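You operate a simulated robot arm through the tools that you are given. There is no shell and no other tool.

You are at the controls of a simulated robot arm. One attempt, no reset.

## Task
Reset the counter, pump 3 shots to the winder and 2 to the printer, then turn the blue knob off.
Fine: reset first, so that the counter ends on this job's shots; the blue knob picks the line.

Only the result counts: the job must be done as asked and must still hold three seconds after the hand-in. Knocking over, shifting, dropping, spilling or breaking anything else fails it.

## Robot
A 7-joint arm with a two-finger parallel gripper, fixed in place. Base frame: the origin is at the foot of the arm, x ahead of it, y to its left, z up; the work surface is at about z = 720. Lengths are in mm, angles in degrees, forces in N, time in s.
With the tool pointing down near the work surface it reaches from about 200 to 560 mm from the base axis. Its first joint turns from -166.0 to 166.0 degrees. Payload 3.4 kg.
The TCP is the grasp point between the finger pads, 30 mm short of the fingertips. In the tool frame z runs along the fingers and y along their closing line. Largest opening 94 mm; finger width 28, thickness 10; the body of the gripper, 50 by 96 mm, starts 55 mm behind the TCP.
Orientation is that of the tool frame in the base frame, as a unit quaternion [w, x, y, z]. With the fingers straight down and closing along the base's y, the tool's x points along the base's -x, its y along +y and its z along -z.

## Interface
- The arm moves only by the tool servo_tool. Its argument "commands" is one flat list of numbers, 7 for each row, row after row: the shift along the tool's x, y, z in units of 400 mm (1.0 is 400 mm), then the turn, a rotation vector about the tool's x, y, z in units of 60 degrees (1.0 is 60 degrees), then the opening in per cent of the stroke, from 0 (shut) to 100 (fully open). In form: [x, y, z, ax, ay, az, gripper, x, y, z, ax, ay, az, gripper, ...]. A call has 1 to 20 rows; each row is the pose to reach, as a shift and turn from the pose commanded when the call began, along the tool's axes at that moment. A call with a number of a shift or a turn outside -1 to 1 is refused whole. Rows are played at 5 a second. More than 50 mm and 8.6 degrees between two rows, or a gripper value outside its range, and nothing of the call is played. A pose out of reach is approached as far as the arm can. The call stops where the force on the tool passes 40 N (or 10 N more than at its start, if that is more) or the arm is blocked; 0.2 s more then pass. Each finger travels about 72 mm/s and halts on what it meets, pressing with about 28 N; the grip force reading is that of the motor and also rises with nothing between the fingers. The clock runs only during rows and for 0.2 s after the last one: add rows that repeat a pose to give the fingers time. The reply holds the time, the measured pose of the TCP, the force on the tool along the base axes, the opening and the grip force, in the units named above and with some noise, with the torque about the TCP (base axes, N m) and any sound that the robot's microphone picked up, and new pictures: "pictures" is both (left out), scene, wrist or none.
- Cameras (640 x 400 px; columns grow to the right, rows downward): "scene" is fixed at [46.2, -638.7, 1361.1]; the picture's right is [0.72, -0.69, 0.00], its down [-0.28, -0.29, -0.91] and it looks along [0.63, 0.66, -0.41] (base axes); focal length 318 px, centre (320, 200). "wrist" rides on the gripper at [76, 14, -102] in the tool frame; the picture's right is [-0.18, 0.98, 0.00], its down [-0.75, -0.14, -0.64] and it looks along [-0.63, -0.12, 0.77] (tool axes); focal length 243 px, centre (320, 200). There is no depth. A picture from a camera that has moved, and an enlarged one, comes with that camera's place and axes in the base frame and with its lens. The place of the scene camera against the robot may be out by one fixed shift of up to 12 mm in any direction.
- raise_lower(by): slides the trunk up (or, below 0, down) by that many mm; the arm rides with it, the base frame stays. It gives what a move gives, with no picture.
- close_up(camera, box): a new picture of the part [left, top, right, bottom] of that camera's present view, enlarged. It takes no simulated time.
- job_done(): hands the job in; it is judged then, once.

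Places have to be worked out from the pictures, the camera data and where the tool is seen. Open the gripper and draw the arm clear of the work before you hand the job in, unless the task says otherwise.

The tools are called as name(argument=value, ...) on one line, values as JSON. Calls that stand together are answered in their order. servo_tool: Moves the arm, as the interface text tells. Its arguments: {"type":"object","properties":{"commands":{"type":"array","items":{"type":"number"}},"pictures":{"type":"string","enum":["both","scene","wrist","none"]}},"required":["commands"]} The other tools are called the same way: raise_lower (by) slides the trunk up or down; close_up (camera, box) takes an enlarged picture of a part of a camera's view; job_done () hands the job in.

At the start:

```text
t: 0.0
eef_pos: [408.4, -10.5, 1139.3]
tool_rot: [0.0, 0.0, 1.0, 0.0]
ft_force: [0.3, 0.4, -0.1]
torque: [-0.01, -0.02, -0.02]
finger_gap: 94.0
grasp_force: 0.0
trunk travel left (down, up): [-275.0, 111.0]
```

scene: 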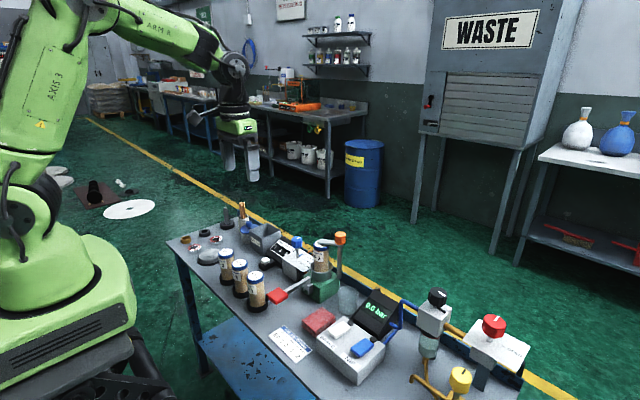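
wrist: 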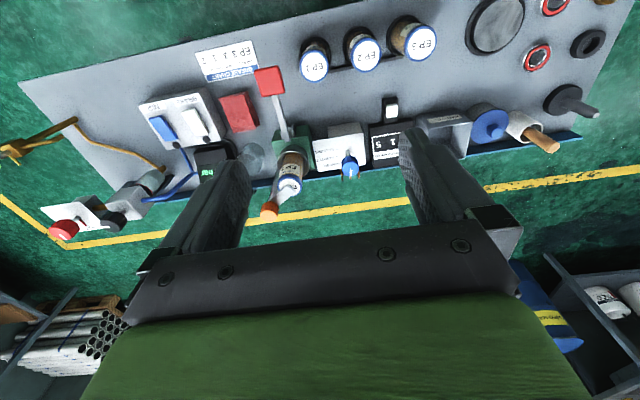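

I start by looking closely at the bench in both cameras to identify the lubricator, blue knob, counter and reset.

close_up(camera="scene", box=[160, 190, 360, 315])

close_up(camera="scene", box=[260, 225, 400, 312])

close_up(camera="scene", box=[300, 270, 540, 400])

close_up(camera="wrist", box=[240, 60, 480, 210])

close_up(camera="wrist", box=[100, 40, 340, 190])

```text
3.20 times, centred on (260, 252) of scene
camera zoom: at [46.2, -638.7, 1361.1], right [0.72, -0.69, 0.0], down [-0.28, -0.29, -0.91], along [0.63, 0.66, -0.41], focal length 1016 px, centre (512, 32)
```

zoom: 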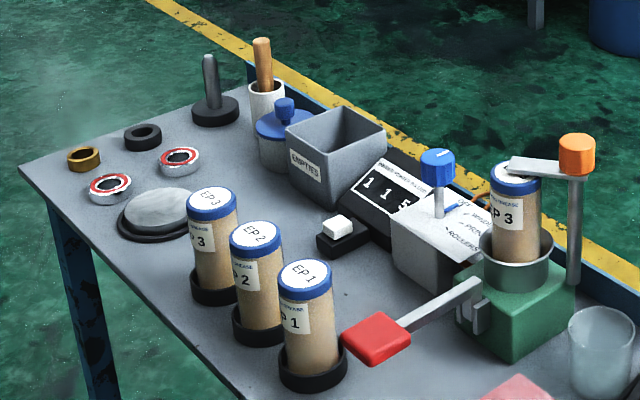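

```text
4.57 times, centred on (330, 268) of scene
camera zoom: at [46.2, -638.7, 1361.1], right [0.72, -0.69, 0.0], down [-0.28, -0.29, -0.91], along [0.63, 0.66, -0.41], focal length 1452 px, centre (274, -113)
```

zoom: 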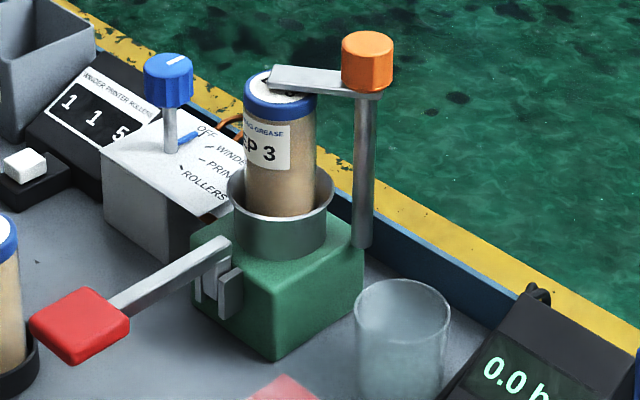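

```text
2.67 times, centred on (420, 335) of scene
camera zoom: at [46.2, -638.7, 1361.1], right [0.72, -0.69, 0.0], down [-0.28, -0.29, -0.91], along [0.63, 0.66, -0.41], focal length 847 px, centre (53, -160)
```

zoom: 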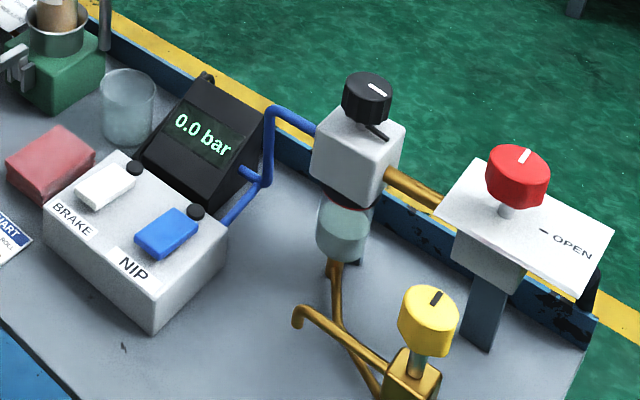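

```text
2.67 times, centred on (360, 135) of wrist
camera zoom: at [333.7, 3.9, 1243.5], right [0.18, 0.98, 0.0], down [0.75, -0.14, 0.64], along [0.63, -0.12, -0.77], focal length 647 px, centre (213, 373)
```

zoom: 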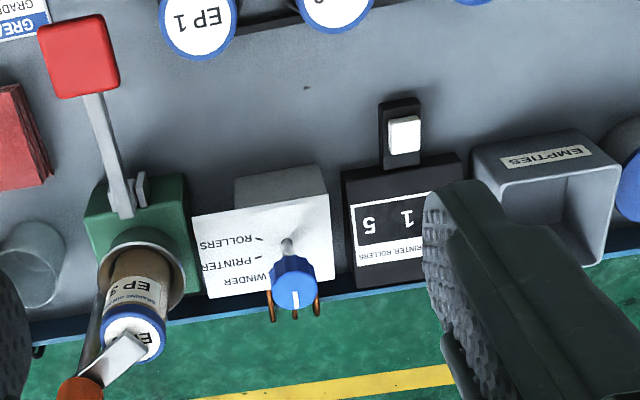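

```text
2.67 times, centred on (220, 115) of wrist
camera zoom: at [333.7, 3.9, 1243.5], right [0.18, 0.98, 0.0], down [0.75, -0.14, 0.64], along [0.63, -0.12, -0.77], focal length 647 px, centre (587, 427)
```

zoom: 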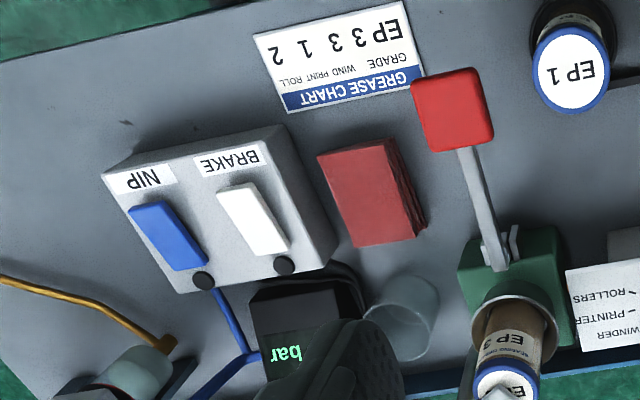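

The grease chart may matter (which grade each line takes), so I zoom on it, on the counter, and on the dial plate.

close_up(camera="wrist", box=[190, 35, 270, 85])

close_up(camera="scene", box=[260, 315, 324, 365])

close_up(camera="scene", box=[264, 230, 328, 280])

close_up(camera="wrist", box=[310, 90, 420, 190])

```text
8.00 times, centred on (230, 60) of wrist
camera zoom: at [333.7, 3.9, 1243.5], right [0.18, 0.98, 0.0], down [0.75, -0.14, 0.64], along [0.63, -0.12, -0.77], focal length 1941 px, centre (1040, 1320)
```

zoom: 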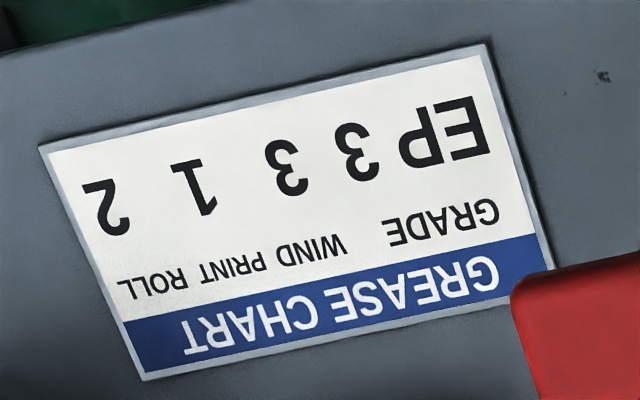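

```text
8.00 times, centred on (292, 340) of scene
camera zoom: at [46.2, -638.7, 1361.1], right [0.72, -0.69, 0.0], down [-0.28, -0.29, -0.91], along [0.63, 0.66, -0.41], focal length 2541 px, centre (544, -920)
```

zoom: 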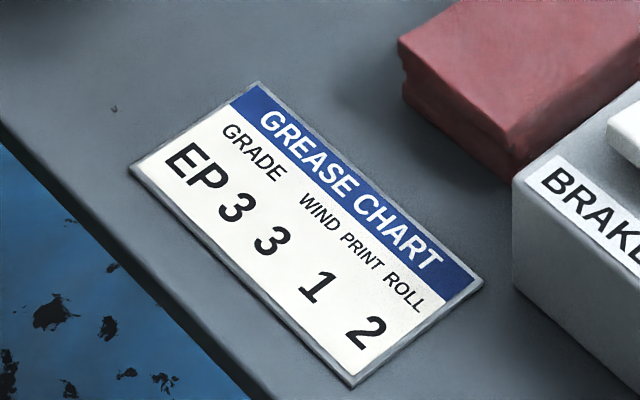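

```text
8.00 times, centred on (296, 255) of scene
camera zoom: at [46.2, -638.7, 1361.1], right [0.72, -0.69, 0.0], down [-0.28, -0.29, -0.91], along [0.63, 0.66, -0.41], focal length 2541 px, centre (512, -240)
```

zoom: 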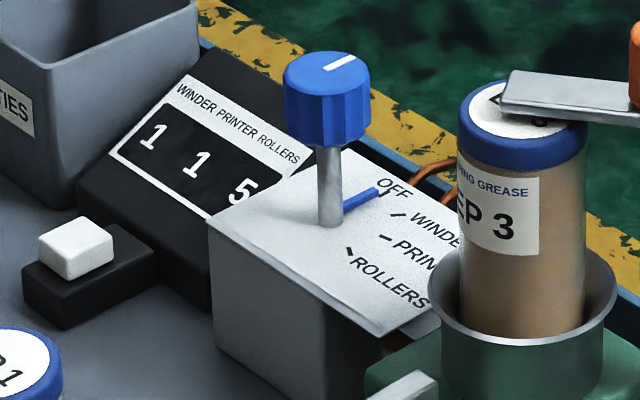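

```text
4.00 times, centred on (365, 140) of wrist
camera zoom: at [333.7, 3.9, 1243.5], right [0.18, 0.98, 0.0], down [0.75, -0.14, 0.64], along [0.63, -0.12, -0.77], focal length 970 px, centre (140, 440)
```

zoom: 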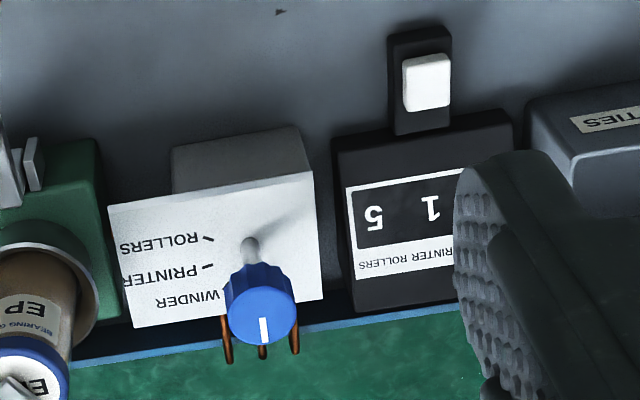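

The chart says grade EP 3 for these lines and an EP 3 cartridge is already clamped in the pump, so no swap is needed; the job counts (3 and 2) come from the task. I estimate the reset button at (532, 113, 750), the blue knob at (585, 14, top ≈855) and the red pump pad at (424, -99, 805), and move closer to refine those.

servo_tool(commands=[-0.014, 0.032, 0.1, 0, 0, 0, 100, -0.028, 0.064, 0.2, 0, 0, 0, 100, -0.042, 0.096, 0.3, 0, 0, 0, 100, -0.054, 0.126, 0.398, 0, 0, 0, 100], pictures="both")

```text
t: 1.0
eef_pos: [429.9, 39.9, 981.5]
tool_rot: [-0.001, 0.0, 1.0, 0.0]
ft_force: [-0.1, -0.3, 0.6]
torque: [0.02, -0.02, 0.01]
finger_gap: 94.0
grasp_force: 0.0
trunk travel left (down, up): [-275.0, 111.0]
camera wrist: at [355.5, 53.6, 1084.0], right [0.18, 0.98, 0.0], down [0.75, -0.14, 0.64], along [0.63, -0.12, -0.77], focal length 243 px, centre (320, 200)
```

scene: 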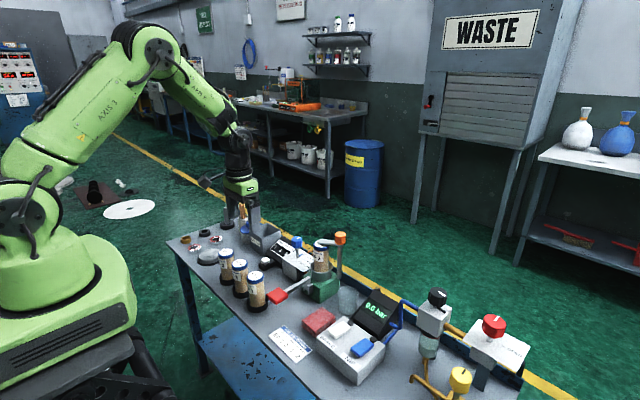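
wrist: 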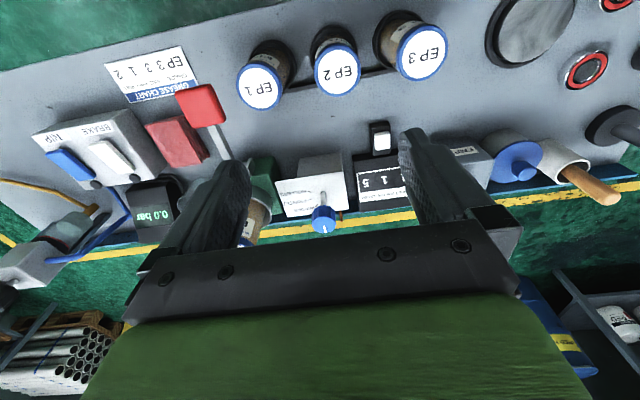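

The arm is clear of everything; I zoom the wrist view on the button, dial and red pad to triangulate.

close_up(camera="wrist", box=[250, 110, 410, 240])

close_up(camera="wrist", box=[340, 110, 440, 210])

close_up(camera="wrist", box=[150, 70, 290, 180])

```text
3.08 times, centred on (330, 175) of wrist
camera zoom: at [355.5, 53.6, 1084.0], right [0.18, 0.98, 0.0], down [0.75, -0.14, 0.64], along [0.63, -0.12, -0.77], focal length 746 px, centre (289, 277)
```

zoom: 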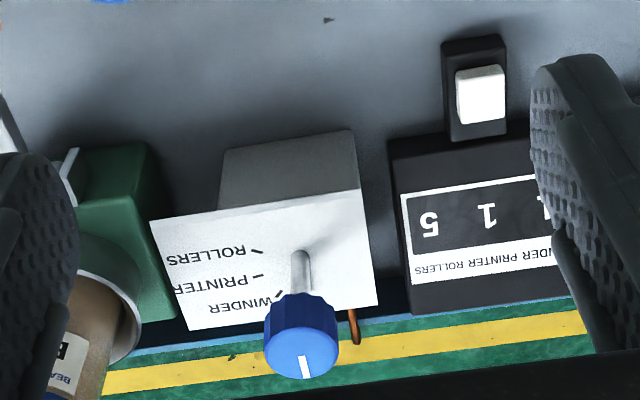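

```text
4.00 times, centred on (390, 160) of wrist
camera zoom: at [355.5, 53.6, 1084.0], right [0.18, 0.98, 0.0], down [0.75, -0.14, 0.64], along [0.63, -0.12, -0.77], focal length 970 px, centre (40, 360)
```

zoom: 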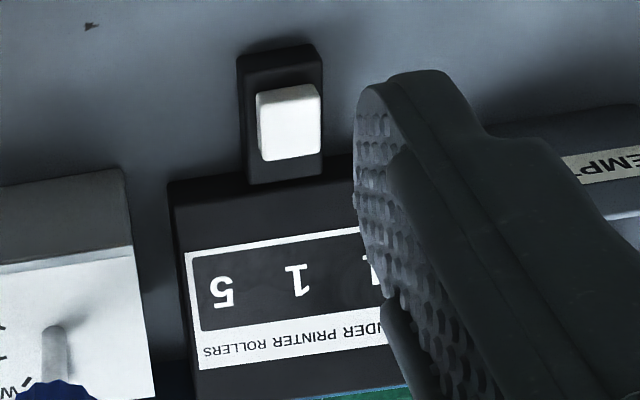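

```text
3.64 times, centred on (220, 125) of wrist
camera zoom: at [355.5, 53.6, 1084.0], right [0.18, 0.98, 0.0], down [0.75, -0.14, 0.64], along [0.63, -0.12, -0.77], focal length 882 px, centre (684, 473)
```

zoom: 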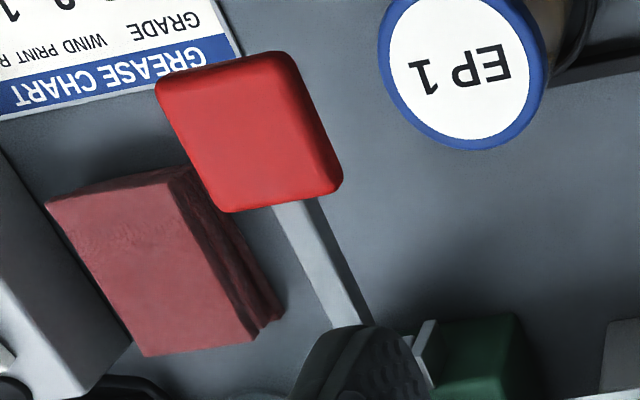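

Triangulated: reset button top ≈ (530, 112, 755), pad ≈ (424, -100, 804), knob axis ≈ (590, 15) with top ≈ 848. I close the fingers and hover above the reset button.

servo_tool(commands=[-0.048, 0.036, 0.066, 0, 0, 0, 60, -0.096, 0.072, 0.132, 0, 0, 0, 20, -0.144, 0.108, 0.198, 0, 0, 0, 0, -0.192, 0.144, 0.264, 0, 0, 0, 0, -0.24, 0.18, 0.329, 0, 0, 0, 0, -0.24, 0.18, 0.329, 0, 0, 0, 0], pictures="both")

close_up(camera="wrist", box=[240, 90, 400, 190])

close_up(camera="scene", box=[220, 190, 340, 290])

```text
t: 2.4
eef_pos: [524.7, 111.2, 848.4]
tool_rot: [0.001, 0.0, 1.0, 0.001]
ft_force: [0.0, -0.4, -0.4]
torque: [0.0, -0.02, 0.0]
finger_gap: 0.0
grasp_force: 28.2
trunk travel left (down, up): [-275.0, 111.0]
camera wrist: at [450.9, 126.2, 952.6], right [0.18, 0.98, 0.0], down [0.75, -0.14, 0.64], along [0.63, -0.12, -0.77], focal length 243 px, centre (320, 200)
```

scene: 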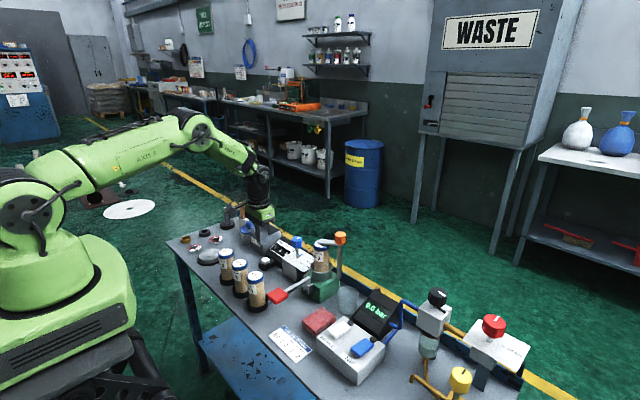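
wrist: 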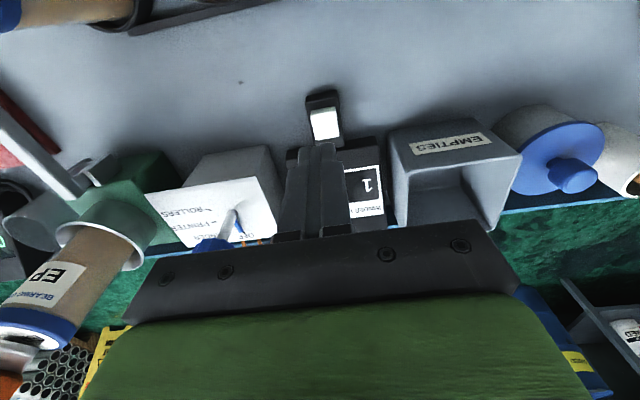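

```text
4.00 times, centred on (320, 140) of wrist
camera zoom: at [450.9, 126.2, 952.6], right [0.18, 0.98, 0.0], down [0.75, -0.14, 0.64], along [0.63, -0.12, -0.77], focal length 970 px, centre (320, 440)
```

zoom: 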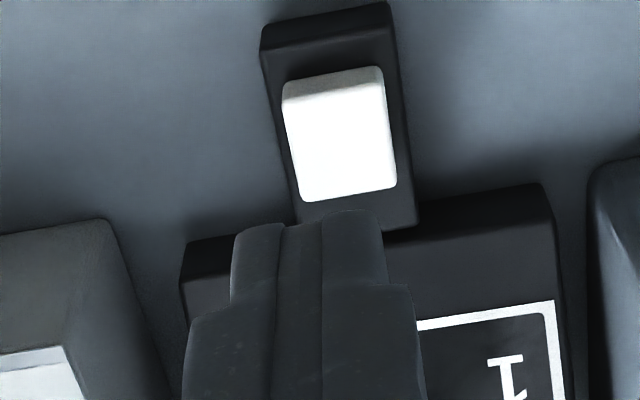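

```text
4.00 times, centred on (280, 240) of scene
camera zoom: at [46.2, -638.7, 1361.1], right [0.72, -0.69, 0.0], down [-0.28, -0.29, -0.91], along [0.63, 0.66, -0.41], focal length 1270 px, centre (480, 40)
```

zoom: 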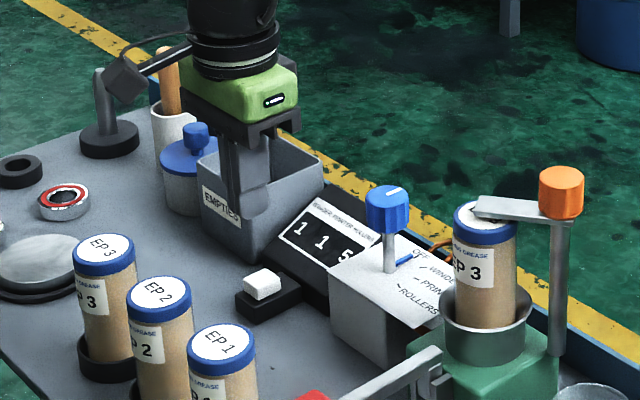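

The fingertips are right above the button, which I now put at about (534, 114). I shift 5 mm forward and 2 mm left and descend in small steps onto it.

servo_tool(commands=[-0.0125, 0.005, 0.09, 0, 0, 0, 0, -0.0125, 0.005, 0.1325, 0, 0, 0, 0, -0.0125, 0.005, 0.14, 0, 0, 0, 0, -0.0125, 0.005, 0.1475, 0, 0, 0, 0, -0.0125, 0.005, 0.155, 0, 0, 0, 0, -0.0125, 0.005, 0.16, 0, 0, 0, 0, -0.0125, 0.005, 0.165, 0, 0, 0, 0], pictures="both")

close_up(camera="scene", box=[220, 190, 340, 290])

close_up(camera="wrist", box=[240, 90, 400, 190])

```text
t: 4.0
eef_pos: [530.8, 115.3, 782.4]
tool_rot: [0.0, 0.0, 1.0, 0.0]
ft_force: [0.4, -0.7, 0.5]
torque: [0.02, -0.01, -0.03]
finger_gap: 0.1
grasp_force: 28.0
trunk travel left (down, up): [-275.0, 111.0]
camera wrist: at [456.3, 128.3, 886.4], right [0.18, 0.98, 0.0], down [0.75, -0.14, 0.64], along [0.63, -0.12, -0.77], focal length 243 px, centre (320, 200)
```

scene: 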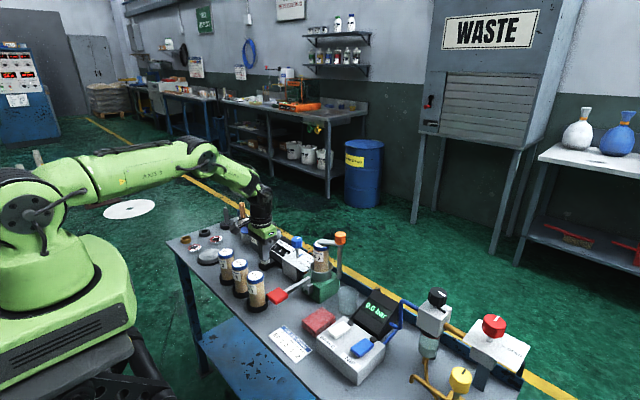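
wrist: 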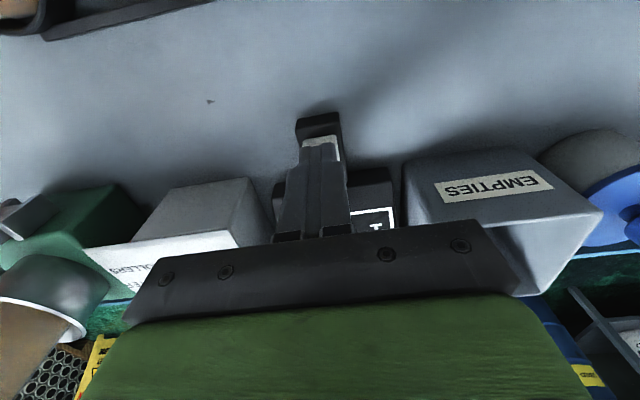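

```text
4.00 times, centred on (280, 240) of scene
camera zoom: at [46.2, -638.7, 1361.1], right [0.72, -0.69, 0.0], down [-0.28, -0.29, -0.91], along [0.63, 0.66, -0.41], focal length 1270 px, centre (480, 40)
```

zoom: 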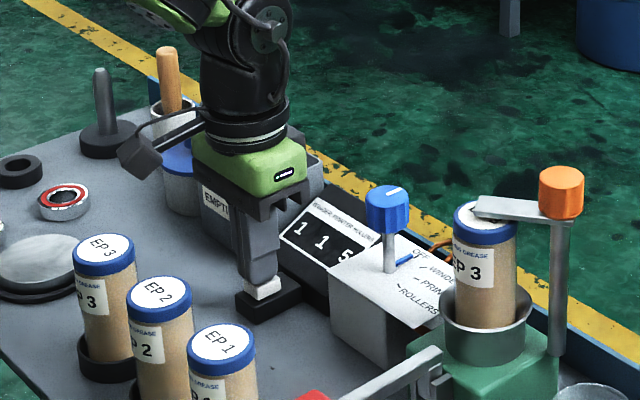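

```text
4.00 times, centred on (320, 140) of wrist
camera zoom: at [456.3, 128.3, 886.4], right [0.18, 0.98, 0.0], down [0.75, -0.14, 0.64], along [0.63, -0.12, -0.77], focal length 970 px, centre (320, 440)
```

zoom: 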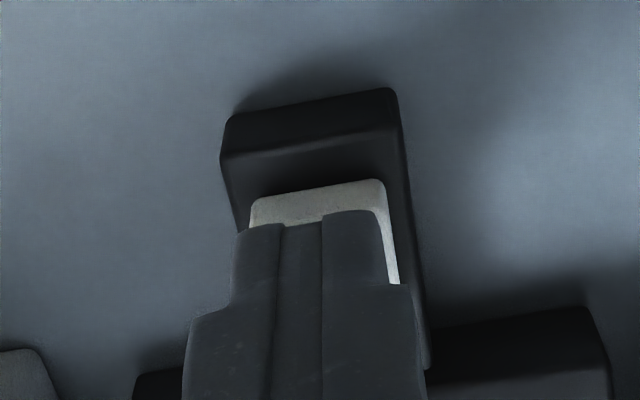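

The tips are just over the button with no contact yet (force ≈ 0). I continue down in 1.5 mm steps.

servo_tool(commands=[0, 0, 0.004, 0, 0, 0, 0, 0, 0, 0.008, 0, 0, 0, 0, 0, 0, 0.012, 0, 0, 0, 0, 0, 0, 0.016, 0, 0, 0, 0, 0, 0, 0.02, 0, 0, 0, 0], pictures="wrist")

close_up(camera="scene", box=[220, 190, 340, 290])

```text
t: 5.2
eef_pos: [530.1, 115.1, 776.1]
tool_rot: [0.001, -0.001, 1.0, 0.0]
ft_force: [0.2, -0.2, 7.7]
torque: [-0.02, 0.01, 0.0]
finger_gap: 0.0
grasp_force: 27.8
trunk travel left (down, up): [-275.0, 111.0]
heard: click
camera wrist: at [456.1, 128.4, 879.3], right [0.18, 0.98, 0.0], down [0.75, -0.14, 0.64], along [0.63, -0.12, -0.77], focal length 243 px, centre (320, 200)
```

wrist: 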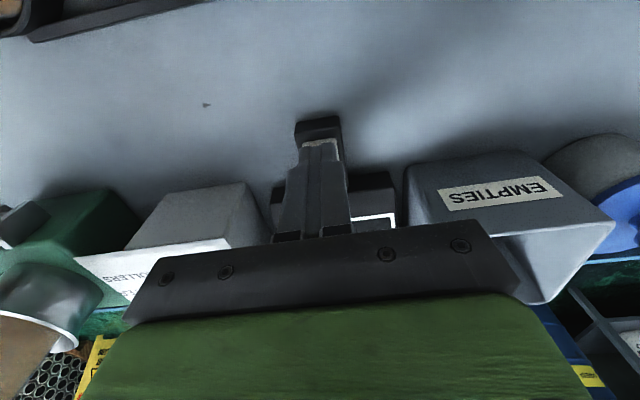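

```text
4.00 times, centred on (280, 240) of scene
camera zoom: at [46.2, -638.7, 1361.1], right [0.72, -0.69, 0.0], down [-0.28, -0.29, -0.91], along [0.63, 0.66, -0.41], focal length 1270 px, centre (480, 40)
```

zoom: 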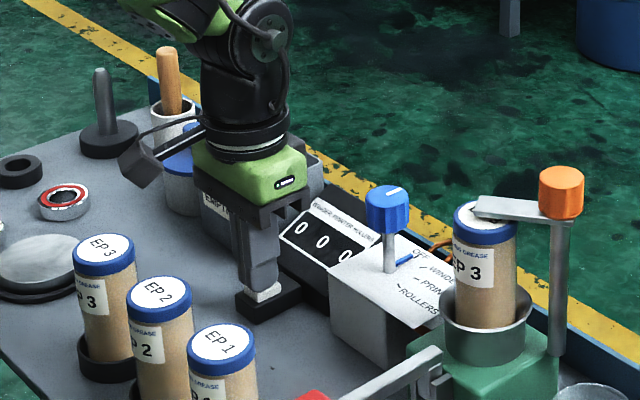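

The click sounded and the counter reads 0 0 0. I lift straight up, move above the blue knob at (590, 15) and open the fingers.

servo_tool(commands=[0, 0, -0.1, 0, 0, 0, 0, 0, 0, -0.22, 0, 0, 0, 0, 0, 0, -0.34, 0, 0, 0, 0, -0.05, -0.083, -0.36, 0, 0, 0, 30, -0.1, -0.166, -0.36, 0, 0, 0, 70, -0.15, -0.25, -0.36, 0, 0, 0, 100, -0.15, -0.25, -0.36, 0, 0, 0, 100], pictures="both")

close_up(camera="wrist", box=[240, 110, 400, 230])

close_up(camera="scene", box=[240, 180, 380, 290])

```text
t: 6.8
eef_pos: [590.2, 14.6, 919.0]
tool_rot: [0.0, -0.002, 1.0, 0.0]
ft_force: [0.1, 0.1, 0.6]
torque: [-0.01, -0.02, -0.01]
finger_gap: 94.0
grasp_force: 0.0
trunk travel left (down, up): [-275.0, 111.0]
camera wrist: at [516.2, 28.5, 1023.0], right [0.18, 0.98, 0.0], down [0.75, -0.14, 0.64], along [0.63, -0.12, -0.77], focal length 243 px, centre (320, 200)
```

scene: 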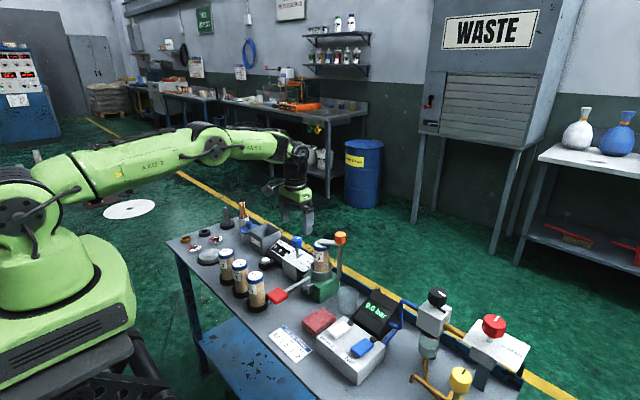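
wrist: 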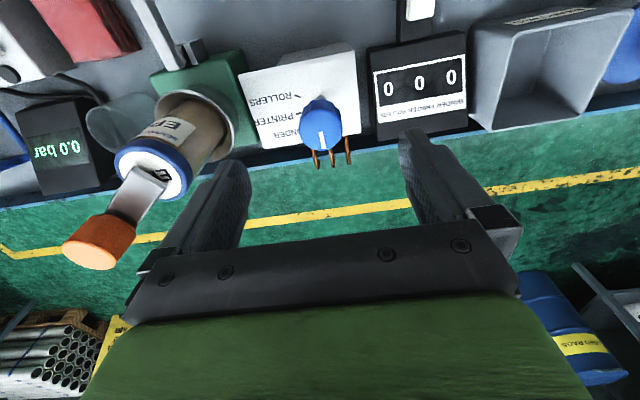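

```text
3.33 times, centred on (320, 170) of wrist
camera zoom: at [516.2, 28.5, 1023.0], right [0.18, 0.98, 0.0], down [0.75, -0.14, 0.64], along [0.63, -0.12, -0.77], focal length 809 px, centre (320, 300)
```

zoom: 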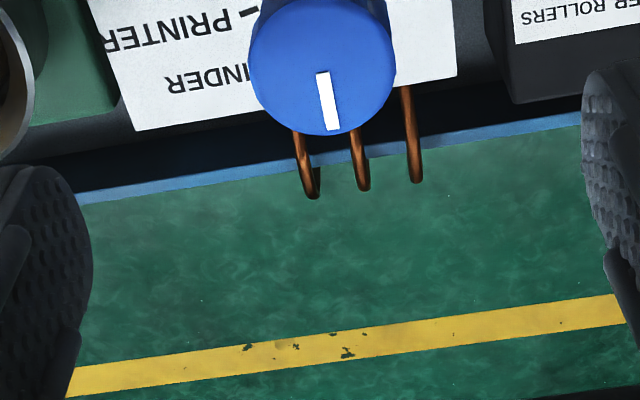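

```text
3.64 times, centred on (310, 235) of scene
camera zoom: at [46.2, -638.7, 1361.1], right [0.72, -0.69, 0.0], down [-0.28, -0.29, -0.91], along [0.63, 0.66, -0.41], focal length 1155 px, centre (356, 73)
```

zoom: 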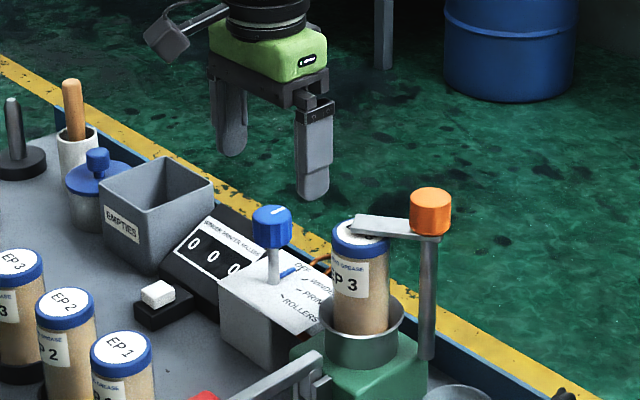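

The reach is fine; the knob axis measures ≈ (592, 14.5), its white mark at 0° (OFF, pointing +x). I narrow the fingers to about 66 mm and lower them around the knob head (TCP ≈ 842).

servo_tool(commands=[-0.005, 0, 0.02, 0, 0, 0, 70, -0.005, 0, 0.08, 0, 0, 0, 70, -0.005, 0, 0.14, 0, 0, 0, 70, -0.005, 0, 0.1925, 0, 0, 0, 70], pictures="both")

close_up(camera="wrist", box=[240, 110, 400, 230])

close_up(camera="scene", box=[240, 180, 380, 290])

```text
t: 7.8
eef_pos: [592.9, 14.0, 843.2]
tool_rot: [0.0, -0.002, 1.0, 0.0]
ft_force: [-0.2, -0.7, 0.2]
torque: [-0.02, -0.02, 0.0]
finger_gap: 65.9
grasp_force: 0.0
trunk travel left (down, up): [-275.0, 111.0]
camera wrist: at [518.9, 27.8, 946.0], right [0.18, 0.98, 0.0], down [0.75, -0.14, 0.64], along [0.63, -0.12, -0.77], focal length 243 px, centre (320, 200)
```

scene: 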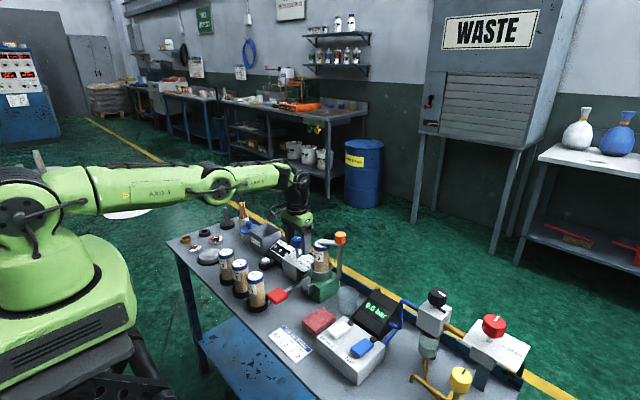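
wrist: 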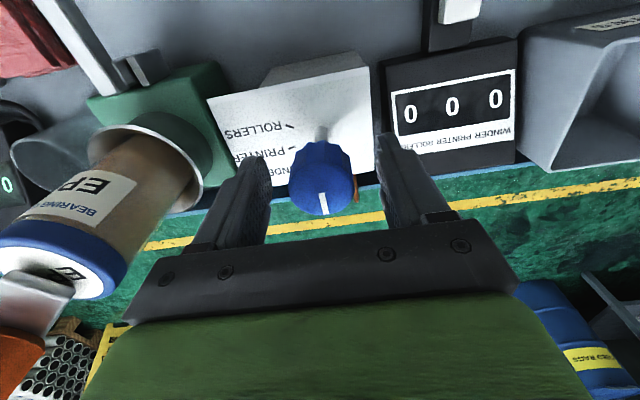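

```text
3.33 times, centred on (320, 170) of wrist
camera zoom: at [518.9, 27.8, 946.0], right [0.18, 0.98, 0.0], down [0.75, -0.14, 0.64], along [0.63, -0.12, -0.77], focal length 809 px, centre (320, 300)
```

zoom: 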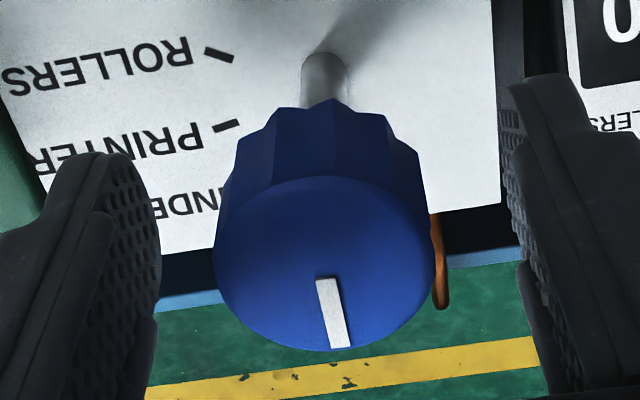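

```text
3.64 times, centred on (310, 235) of scene
camera zoom: at [46.2, -638.7, 1361.1], right [0.72, -0.69, 0.0], down [-0.28, -0.29, -0.91], along [0.63, 0.66, -0.41], focal length 1155 px, centre (356, 73)
```

zoom: 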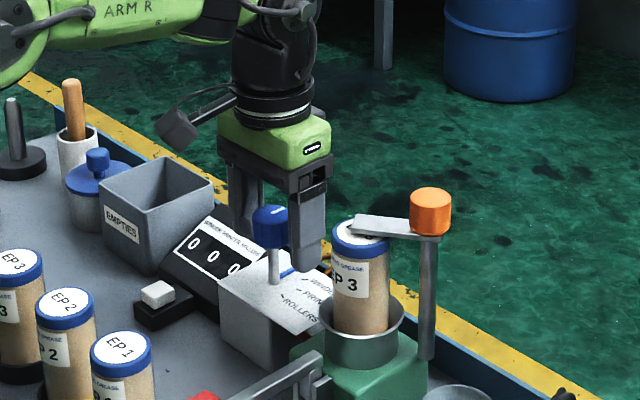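

The knob is centred between the fingers (axis ≈ (592, 14.3), TCP (592.9, 14.0)). I close on it.

servo_tool(commands=[0, 0, 0, 0, 0, 0, 40, 0, 0, 0, 0, 0, 0, 0, 0, 0, 0, 0, 0, 0, 0], pictures="wrist")

```text
t: 8.6
eef_pos: [592.7, 14.7, 842.2]
tool_rot: [0.0, -0.001, 1.0, 0.0]
ft_force: [-0.4, 5.9, -0.7]
torque: [0.22, -0.11, 0.0]
finger_gap: 33.7
grasp_force: 45.4
trunk travel left (down, up): [-275.0, 111.0]
camera wrist: at [518.4, 29.0, 946.1], right [0.18, 0.98, 0.0], down [0.75, -0.14, 0.64], along [0.63, -0.12, -0.77], focal length 243 px, centre (320, 200)
```

wrist: 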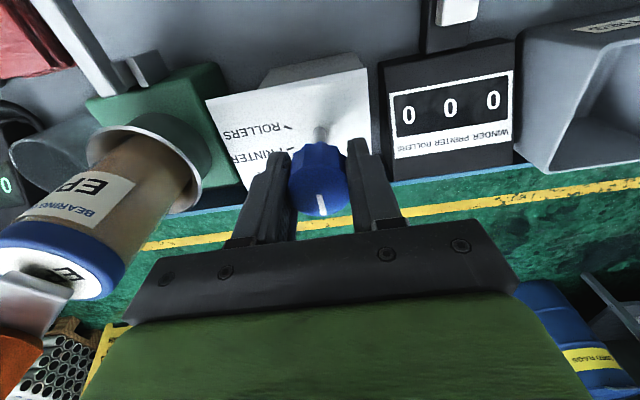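

The knob is gripped (33.7 mm). I turn it clockwise seen from above (tool +z) by about 37° to the WINDER tick.

servo_tool(commands=[0, 0, 0, 0, 0, 0.12, 0, 0, 0, 0, 0, 0, 0.24, 0, 0, 0, 0, 0, 0, 0.36, 0, 0, 0, 0, 0, 0, 0.48, 0, 0, 0, 0, 0, 0, 0.617, 0, 0, 0, 0, 0, 0, 0.617, 0], pictures="both")

close_up(camera="scene", box=[270, 220, 350, 280])

close_up(camera="wrist", box=[240, 100, 400, 220])

```text
t: 10.0
eef_pos: [592.0, 13.8, 842.4]
tool_rot: [0.0, 0.318, 0.948, 0.001]
ft_force: [-3.4, -2.7, 0.4]
torque: [-0.22, 0.2, 0.0]
finger_gap: 33.6
grasp_force: 44.9
trunk travel left (down, up): [-275.0, 111.0]
camera wrist: at [541.9, 70.7, 946.0], right [0.74, 0.67, 0.0], down [0.52, -0.57, 0.64], along [0.43, -0.48, -0.77], focal length 243 px, centre (320, 200)
```

scene: 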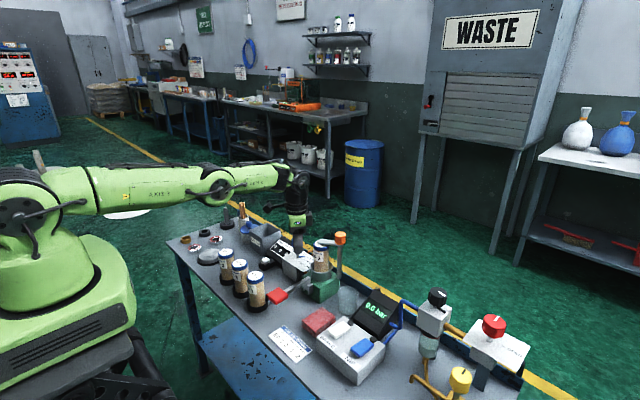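
wrist: 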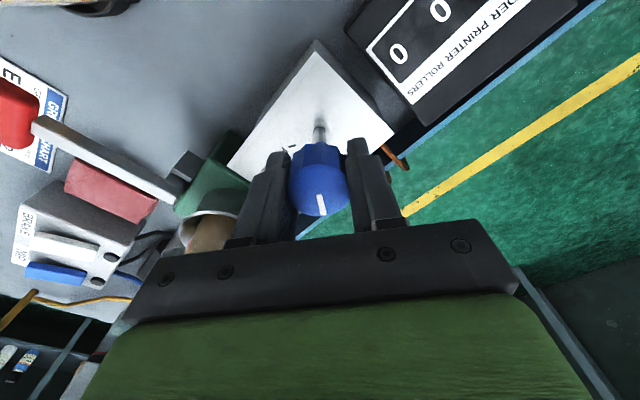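

```text
6.67 times, centred on (310, 250) of scene
camera zoom: at [46.2, -638.7, 1361.1], right [0.72, -0.69, 0.0], down [-0.28, -0.29, -0.91], along [0.63, 0.66, -0.41], focal length 2117 px, centre (387, -133)
```

zoom: 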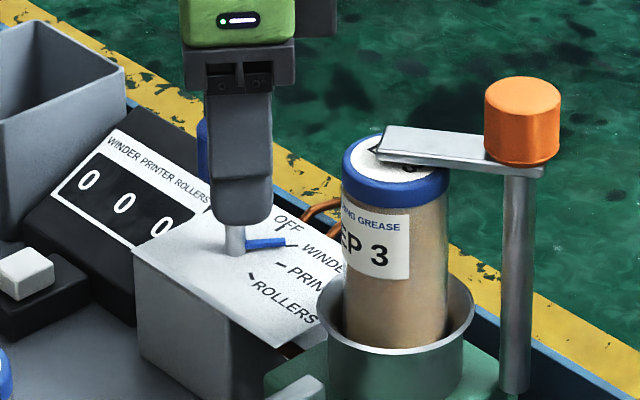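

```text
3.33 times, centred on (320, 160) of wrist
camera zoom: at [541.9, 70.7, 946.0], right [0.74, 0.67, 0.0], down [0.52, -0.57, 0.64], along [0.43, -0.48, -0.77], focal length 809 px, centre (320, 333)
```

zoom: 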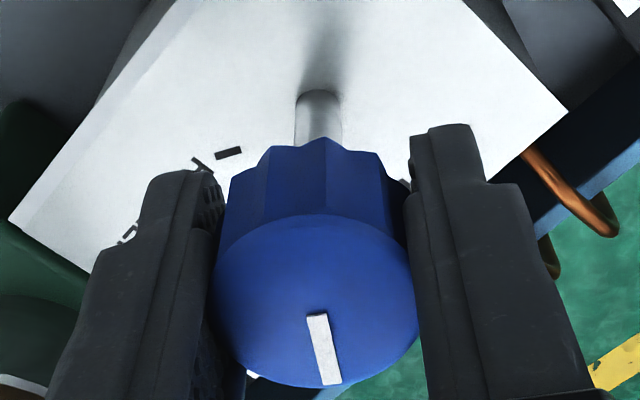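

The pointer appears to lie on the WINDER tick; I zoom further to check the alignment.

close_up(camera="scene", box=[294, 240, 326, 262])

```text
16.00 times, centred on (310, 251) of scene
camera zoom: at [46.2, -638.7, 1361.1], right [0.72, -0.69, 0.0], down [-0.28, -0.29, -0.91], along [0.63, 0.66, -0.41], focal length 5081 px, centre (480, -616)
```

zoom: 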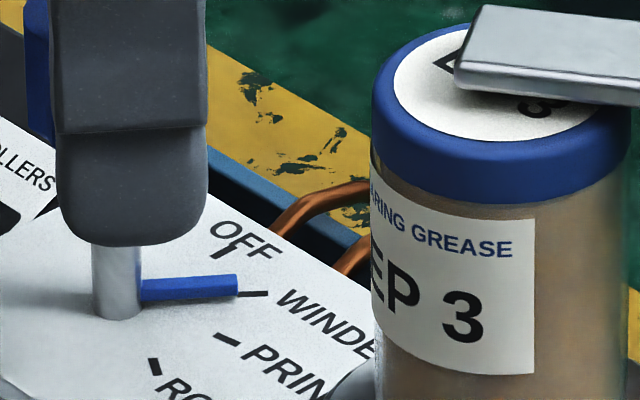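

The pointer is collinear with the WINDER tick. I open the fingers and lift straight up.

servo_tool(commands=[0, 0, 0, 0, 0, 0, 40, 0, 0, 0, 0, 0, 0, 70, 0, 0, -0.03, 0, 0, 0, 70, 0, 0, -0.13, 0, 0, 0, 70, 0, 0, -0.25, 0, 0, 0, 70], pictures="scene")

close_up(camera="scene", box=[264, 225, 336, 270])

```text
t: 11.2
eef_pos: [591.9, 13.4, 942.3]
tool_rot: [0.0, 0.317, 0.948, 0.0]
ft_force: [-0.3, 0.2, -0.5]
torque: [0.01, -0.01, -0.02]
finger_gap: 65.8
grasp_force: 0.0
trunk travel left (down, up): [-275.0, 111.0]
```

scene: 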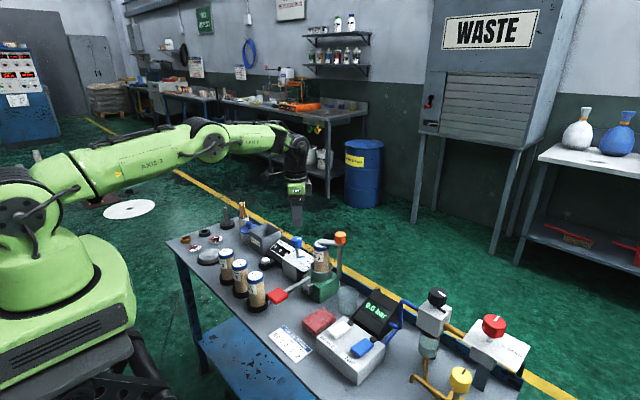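

```text
8.89 times, centred on (300, 248) of scene
camera zoom: at [46.2, -638.7, 1361.1], right [0.72, -0.69, 0.0], down [-0.28, -0.29, -0.91], along [0.63, 0.66, -0.41], focal length 2823 px, centre (498, -222)
```

zoom: 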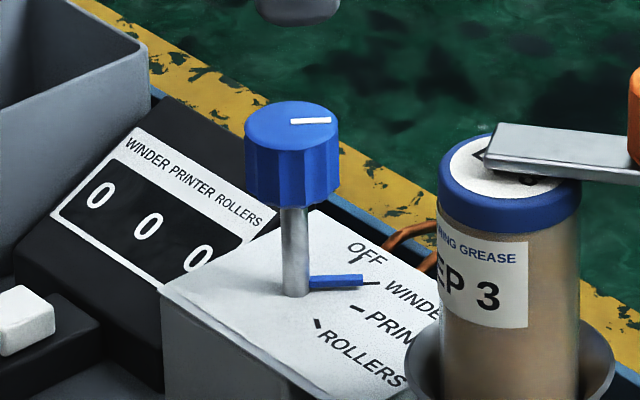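

WINDER is selected and still 0 0 0. Now I move to above the red pump pad (420, -103), turning the tool back square and closing the fingers.

servo_tool(commands=[0.028, -0.082, 0, 0, 0, -0.103, 50, 0.056, -0.164, 0, 0, 0, -0.206, 30, 0.084, -0.246, 0.04, 0, 0, -0.309, 0, 0.112, -0.328, 0.08, 0, 0, -0.412, 0, 0.14, -0.41, 0.12, 0, 0, -0.515, 0, 0.1675, -0.4925, 0.155, 0, 0, -0.617, 0, 0.1675, -0.4925, 0.155, 0, 0, -0.617, 0], pictures="both")

close_up(camera="scene", box=[220, 190, 380, 315])

close_up(camera="wrist", box=[220, 60, 420, 200])

```text
t: 12.8
eef_pos: [421.3, -101.9, 880.5]
tool_rot: [-0.001, -0.001, 1.0, 0.0]
ft_force: [-0.6, 0.2, 0.8]
torque: [-0.02, -0.01, 0.01]
finger_gap: 0.0
grasp_force: 27.9
trunk travel left (down, up): [-275.0, 111.0]
camera wrist: at [346.1, -88.3, 984.3], right [0.18, 0.98, 0.0], down [0.75, -0.14, 0.64], along [0.63, -0.12, -0.77], focal length 243 px, centre (320, 200)
```

scene: 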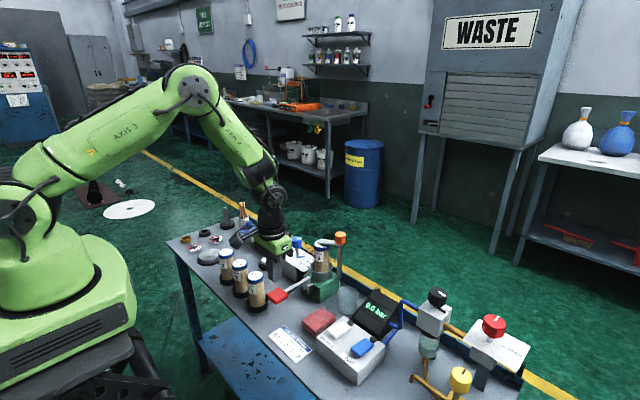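
wrist: 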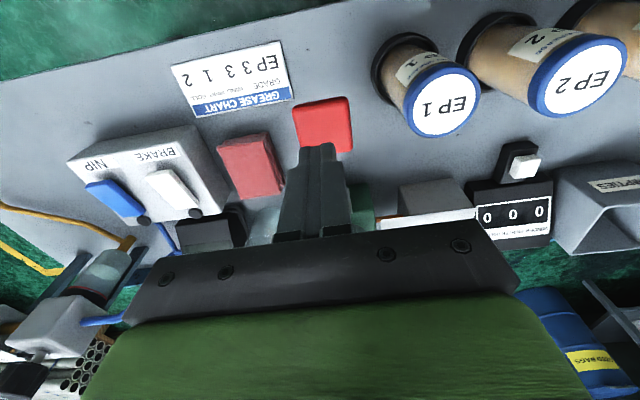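

```text
3.20 times, centred on (300, 252) of scene
camera zoom: at [46.2, -638.7, 1361.1], right [0.72, -0.69, 0.0], down [-0.28, -0.29, -0.91], along [0.63, 0.66, -0.41], focal length 1016 px, centre (384, 32)
```

zoom: 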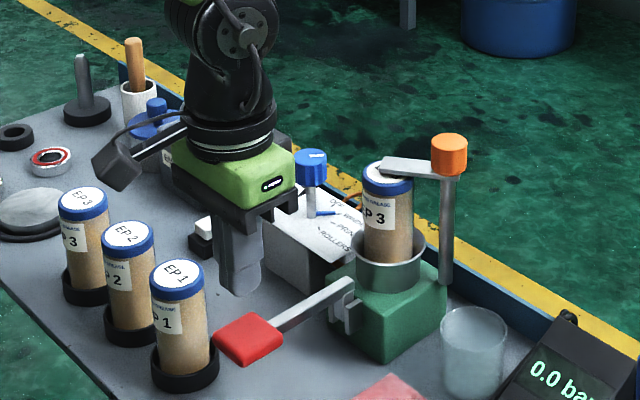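

```text
2.86 times, centred on (320, 130) of wrist
camera zoom: at [346.1, -88.3, 984.3], right [0.18, 0.98, 0.0], down [0.75, -0.14, 0.64], along [0.63, -0.12, -0.77], focal length 693 px, centre (320, 400)
```

zoom: 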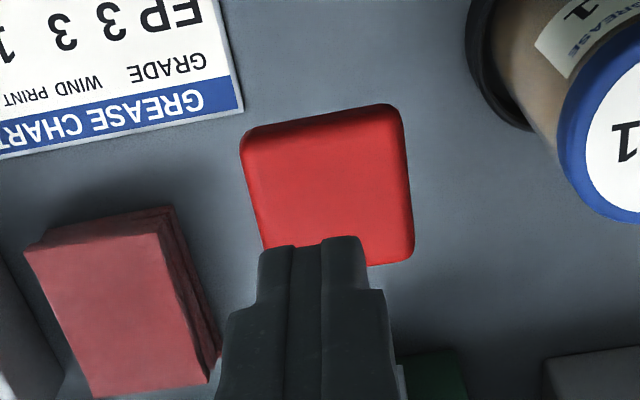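

The fingertips are centred over the red pad (pad at (423, -101, ≈804)). I press down in small steps, watching for contact and sound.

servo_tool(commands=[0, 0, 0.08, 0, 0, 0, 0, 0, 0, 0.11, 0, 0, 0, 0, 0, 0, 0.125, 0, 0, 0, 0, 0, 0, 0.1375, 0, 0, 0, 0, 0, 0, 0.15, 0, 0, 0, 0, 0, 0, 0.1625, 0, 0, 0, 0], pictures="both")

close_up(camera="scene", box=[220, 190, 380, 315])

```text
t: 14.2
eef_pos: [420.7, -102.4, 816.3]
tool_rot: [0.0, 0.0, 1.0, 0.0]
ft_force: [-4.7, -0.4, 5.4]
torque: [0.01, 0.07, 0.02]
finger_gap: 0.1
grasp_force: 27.8
trunk travel left (down, up): [-275.0, 111.0]
camera wrist: at [345.6, -88.4, 919.0], right [0.18, 0.98, 0.0], down [0.75, -0.14, 0.64], along [0.63, -0.12, -0.77], focal length 243 px, centre (320, 200)
```

scene: 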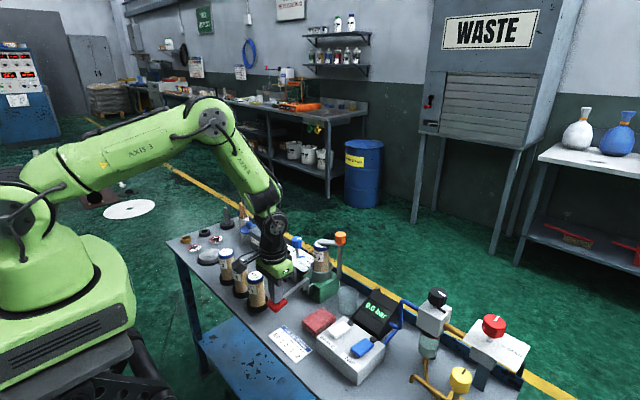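
wrist: 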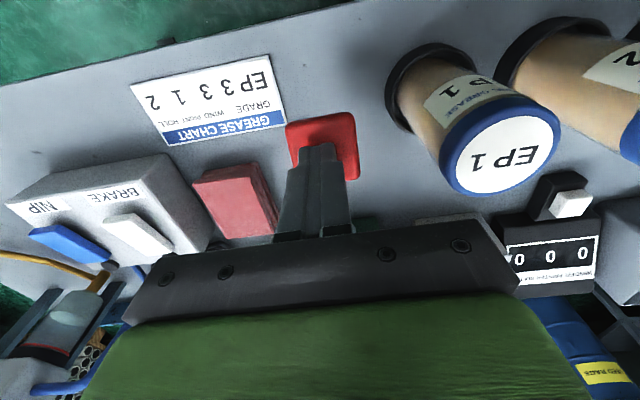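

```text
3.20 times, centred on (300, 252) of scene
camera zoom: at [46.2, -638.7, 1361.1], right [0.72, -0.69, 0.0], down [-0.28, -0.29, -0.91], along [0.63, 0.66, -0.41], focal length 1016 px, centre (384, 32)
```

zoom: 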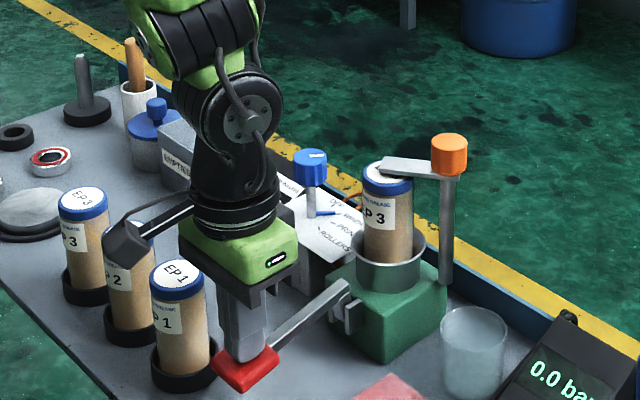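

The pad moves down under light load (~5 N), no click yet. I keep pressing.

servo_tool(commands=[0, 0, 0.0125, 0, 0, 0, 0, 0, 0, 0.025, 0, 0, 0, 0, 0, 0, 0.0375, 0, 0, 0, 0, 0, 0, 0.05, 0, 0, 0, 0, 0, 0, 0.0625, 0, 0, 0, 0, 0, 0, 0.075, 0, 0, 0, 0], pictures="both")

close_up(camera="scene", box=[220, 190, 380, 315])

```text
t: 15.5
eef_pos: [419.6, -103.2, 794.4]
tool_rot: [0.002, 0.0, 1.0, 0.0]
ft_force: [-14.9, 3.1, 34.0]
torque: [0.04, -0.04, 0.13]
finger_gap: 0.0
grasp_force: 28.1
trunk travel left (down, up): [-275.0, 111.0]
stopped in row 6: the force on the tool passed its limit at 46 N (the readings are from after the stop); the commanded pose is now the measured one
camera wrist: at [344.8, -88.3, 897.0], right [0.18, 0.98, 0.0], down [0.75, -0.14, 0.64], along [0.63, -0.12, -0.77], focal length 243 px, centre (320, 200)
```

scene: 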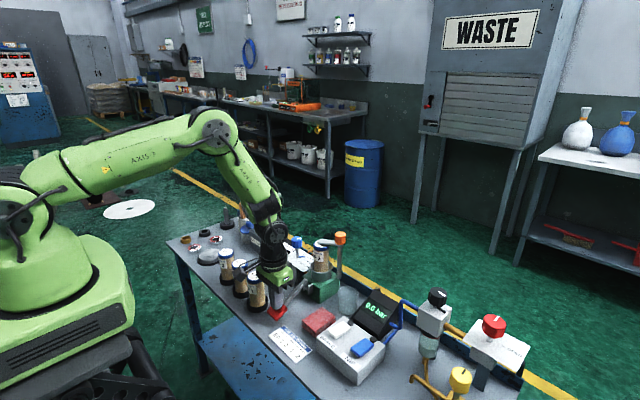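
wrist: 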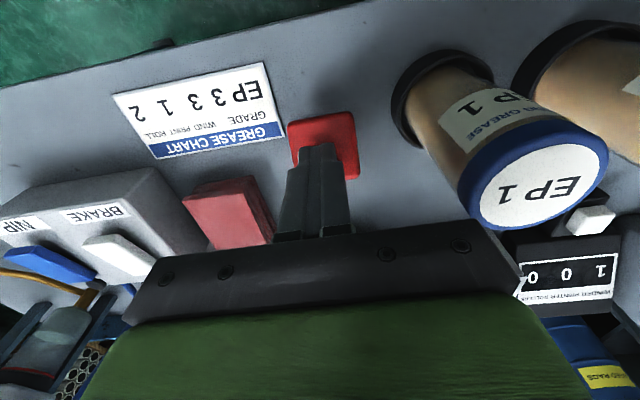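

```text
3.20 times, centred on (300, 252) of scene
camera zoom: at [46.2, -638.7, 1361.1], right [0.72, -0.69, 0.0], down [-0.28, -0.29, -0.91], along [0.63, 0.66, -0.41], focal length 1016 px, centre (384, 32)
```

zoom: 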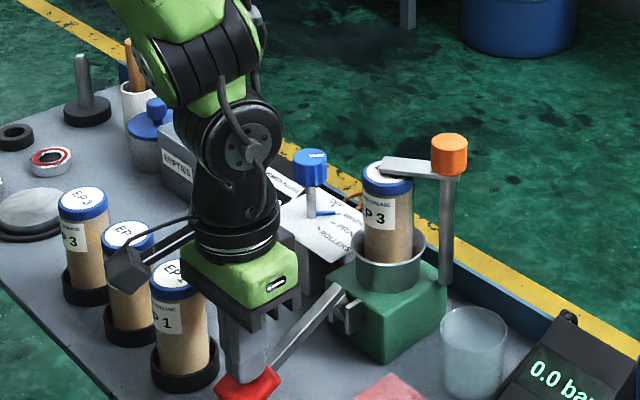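

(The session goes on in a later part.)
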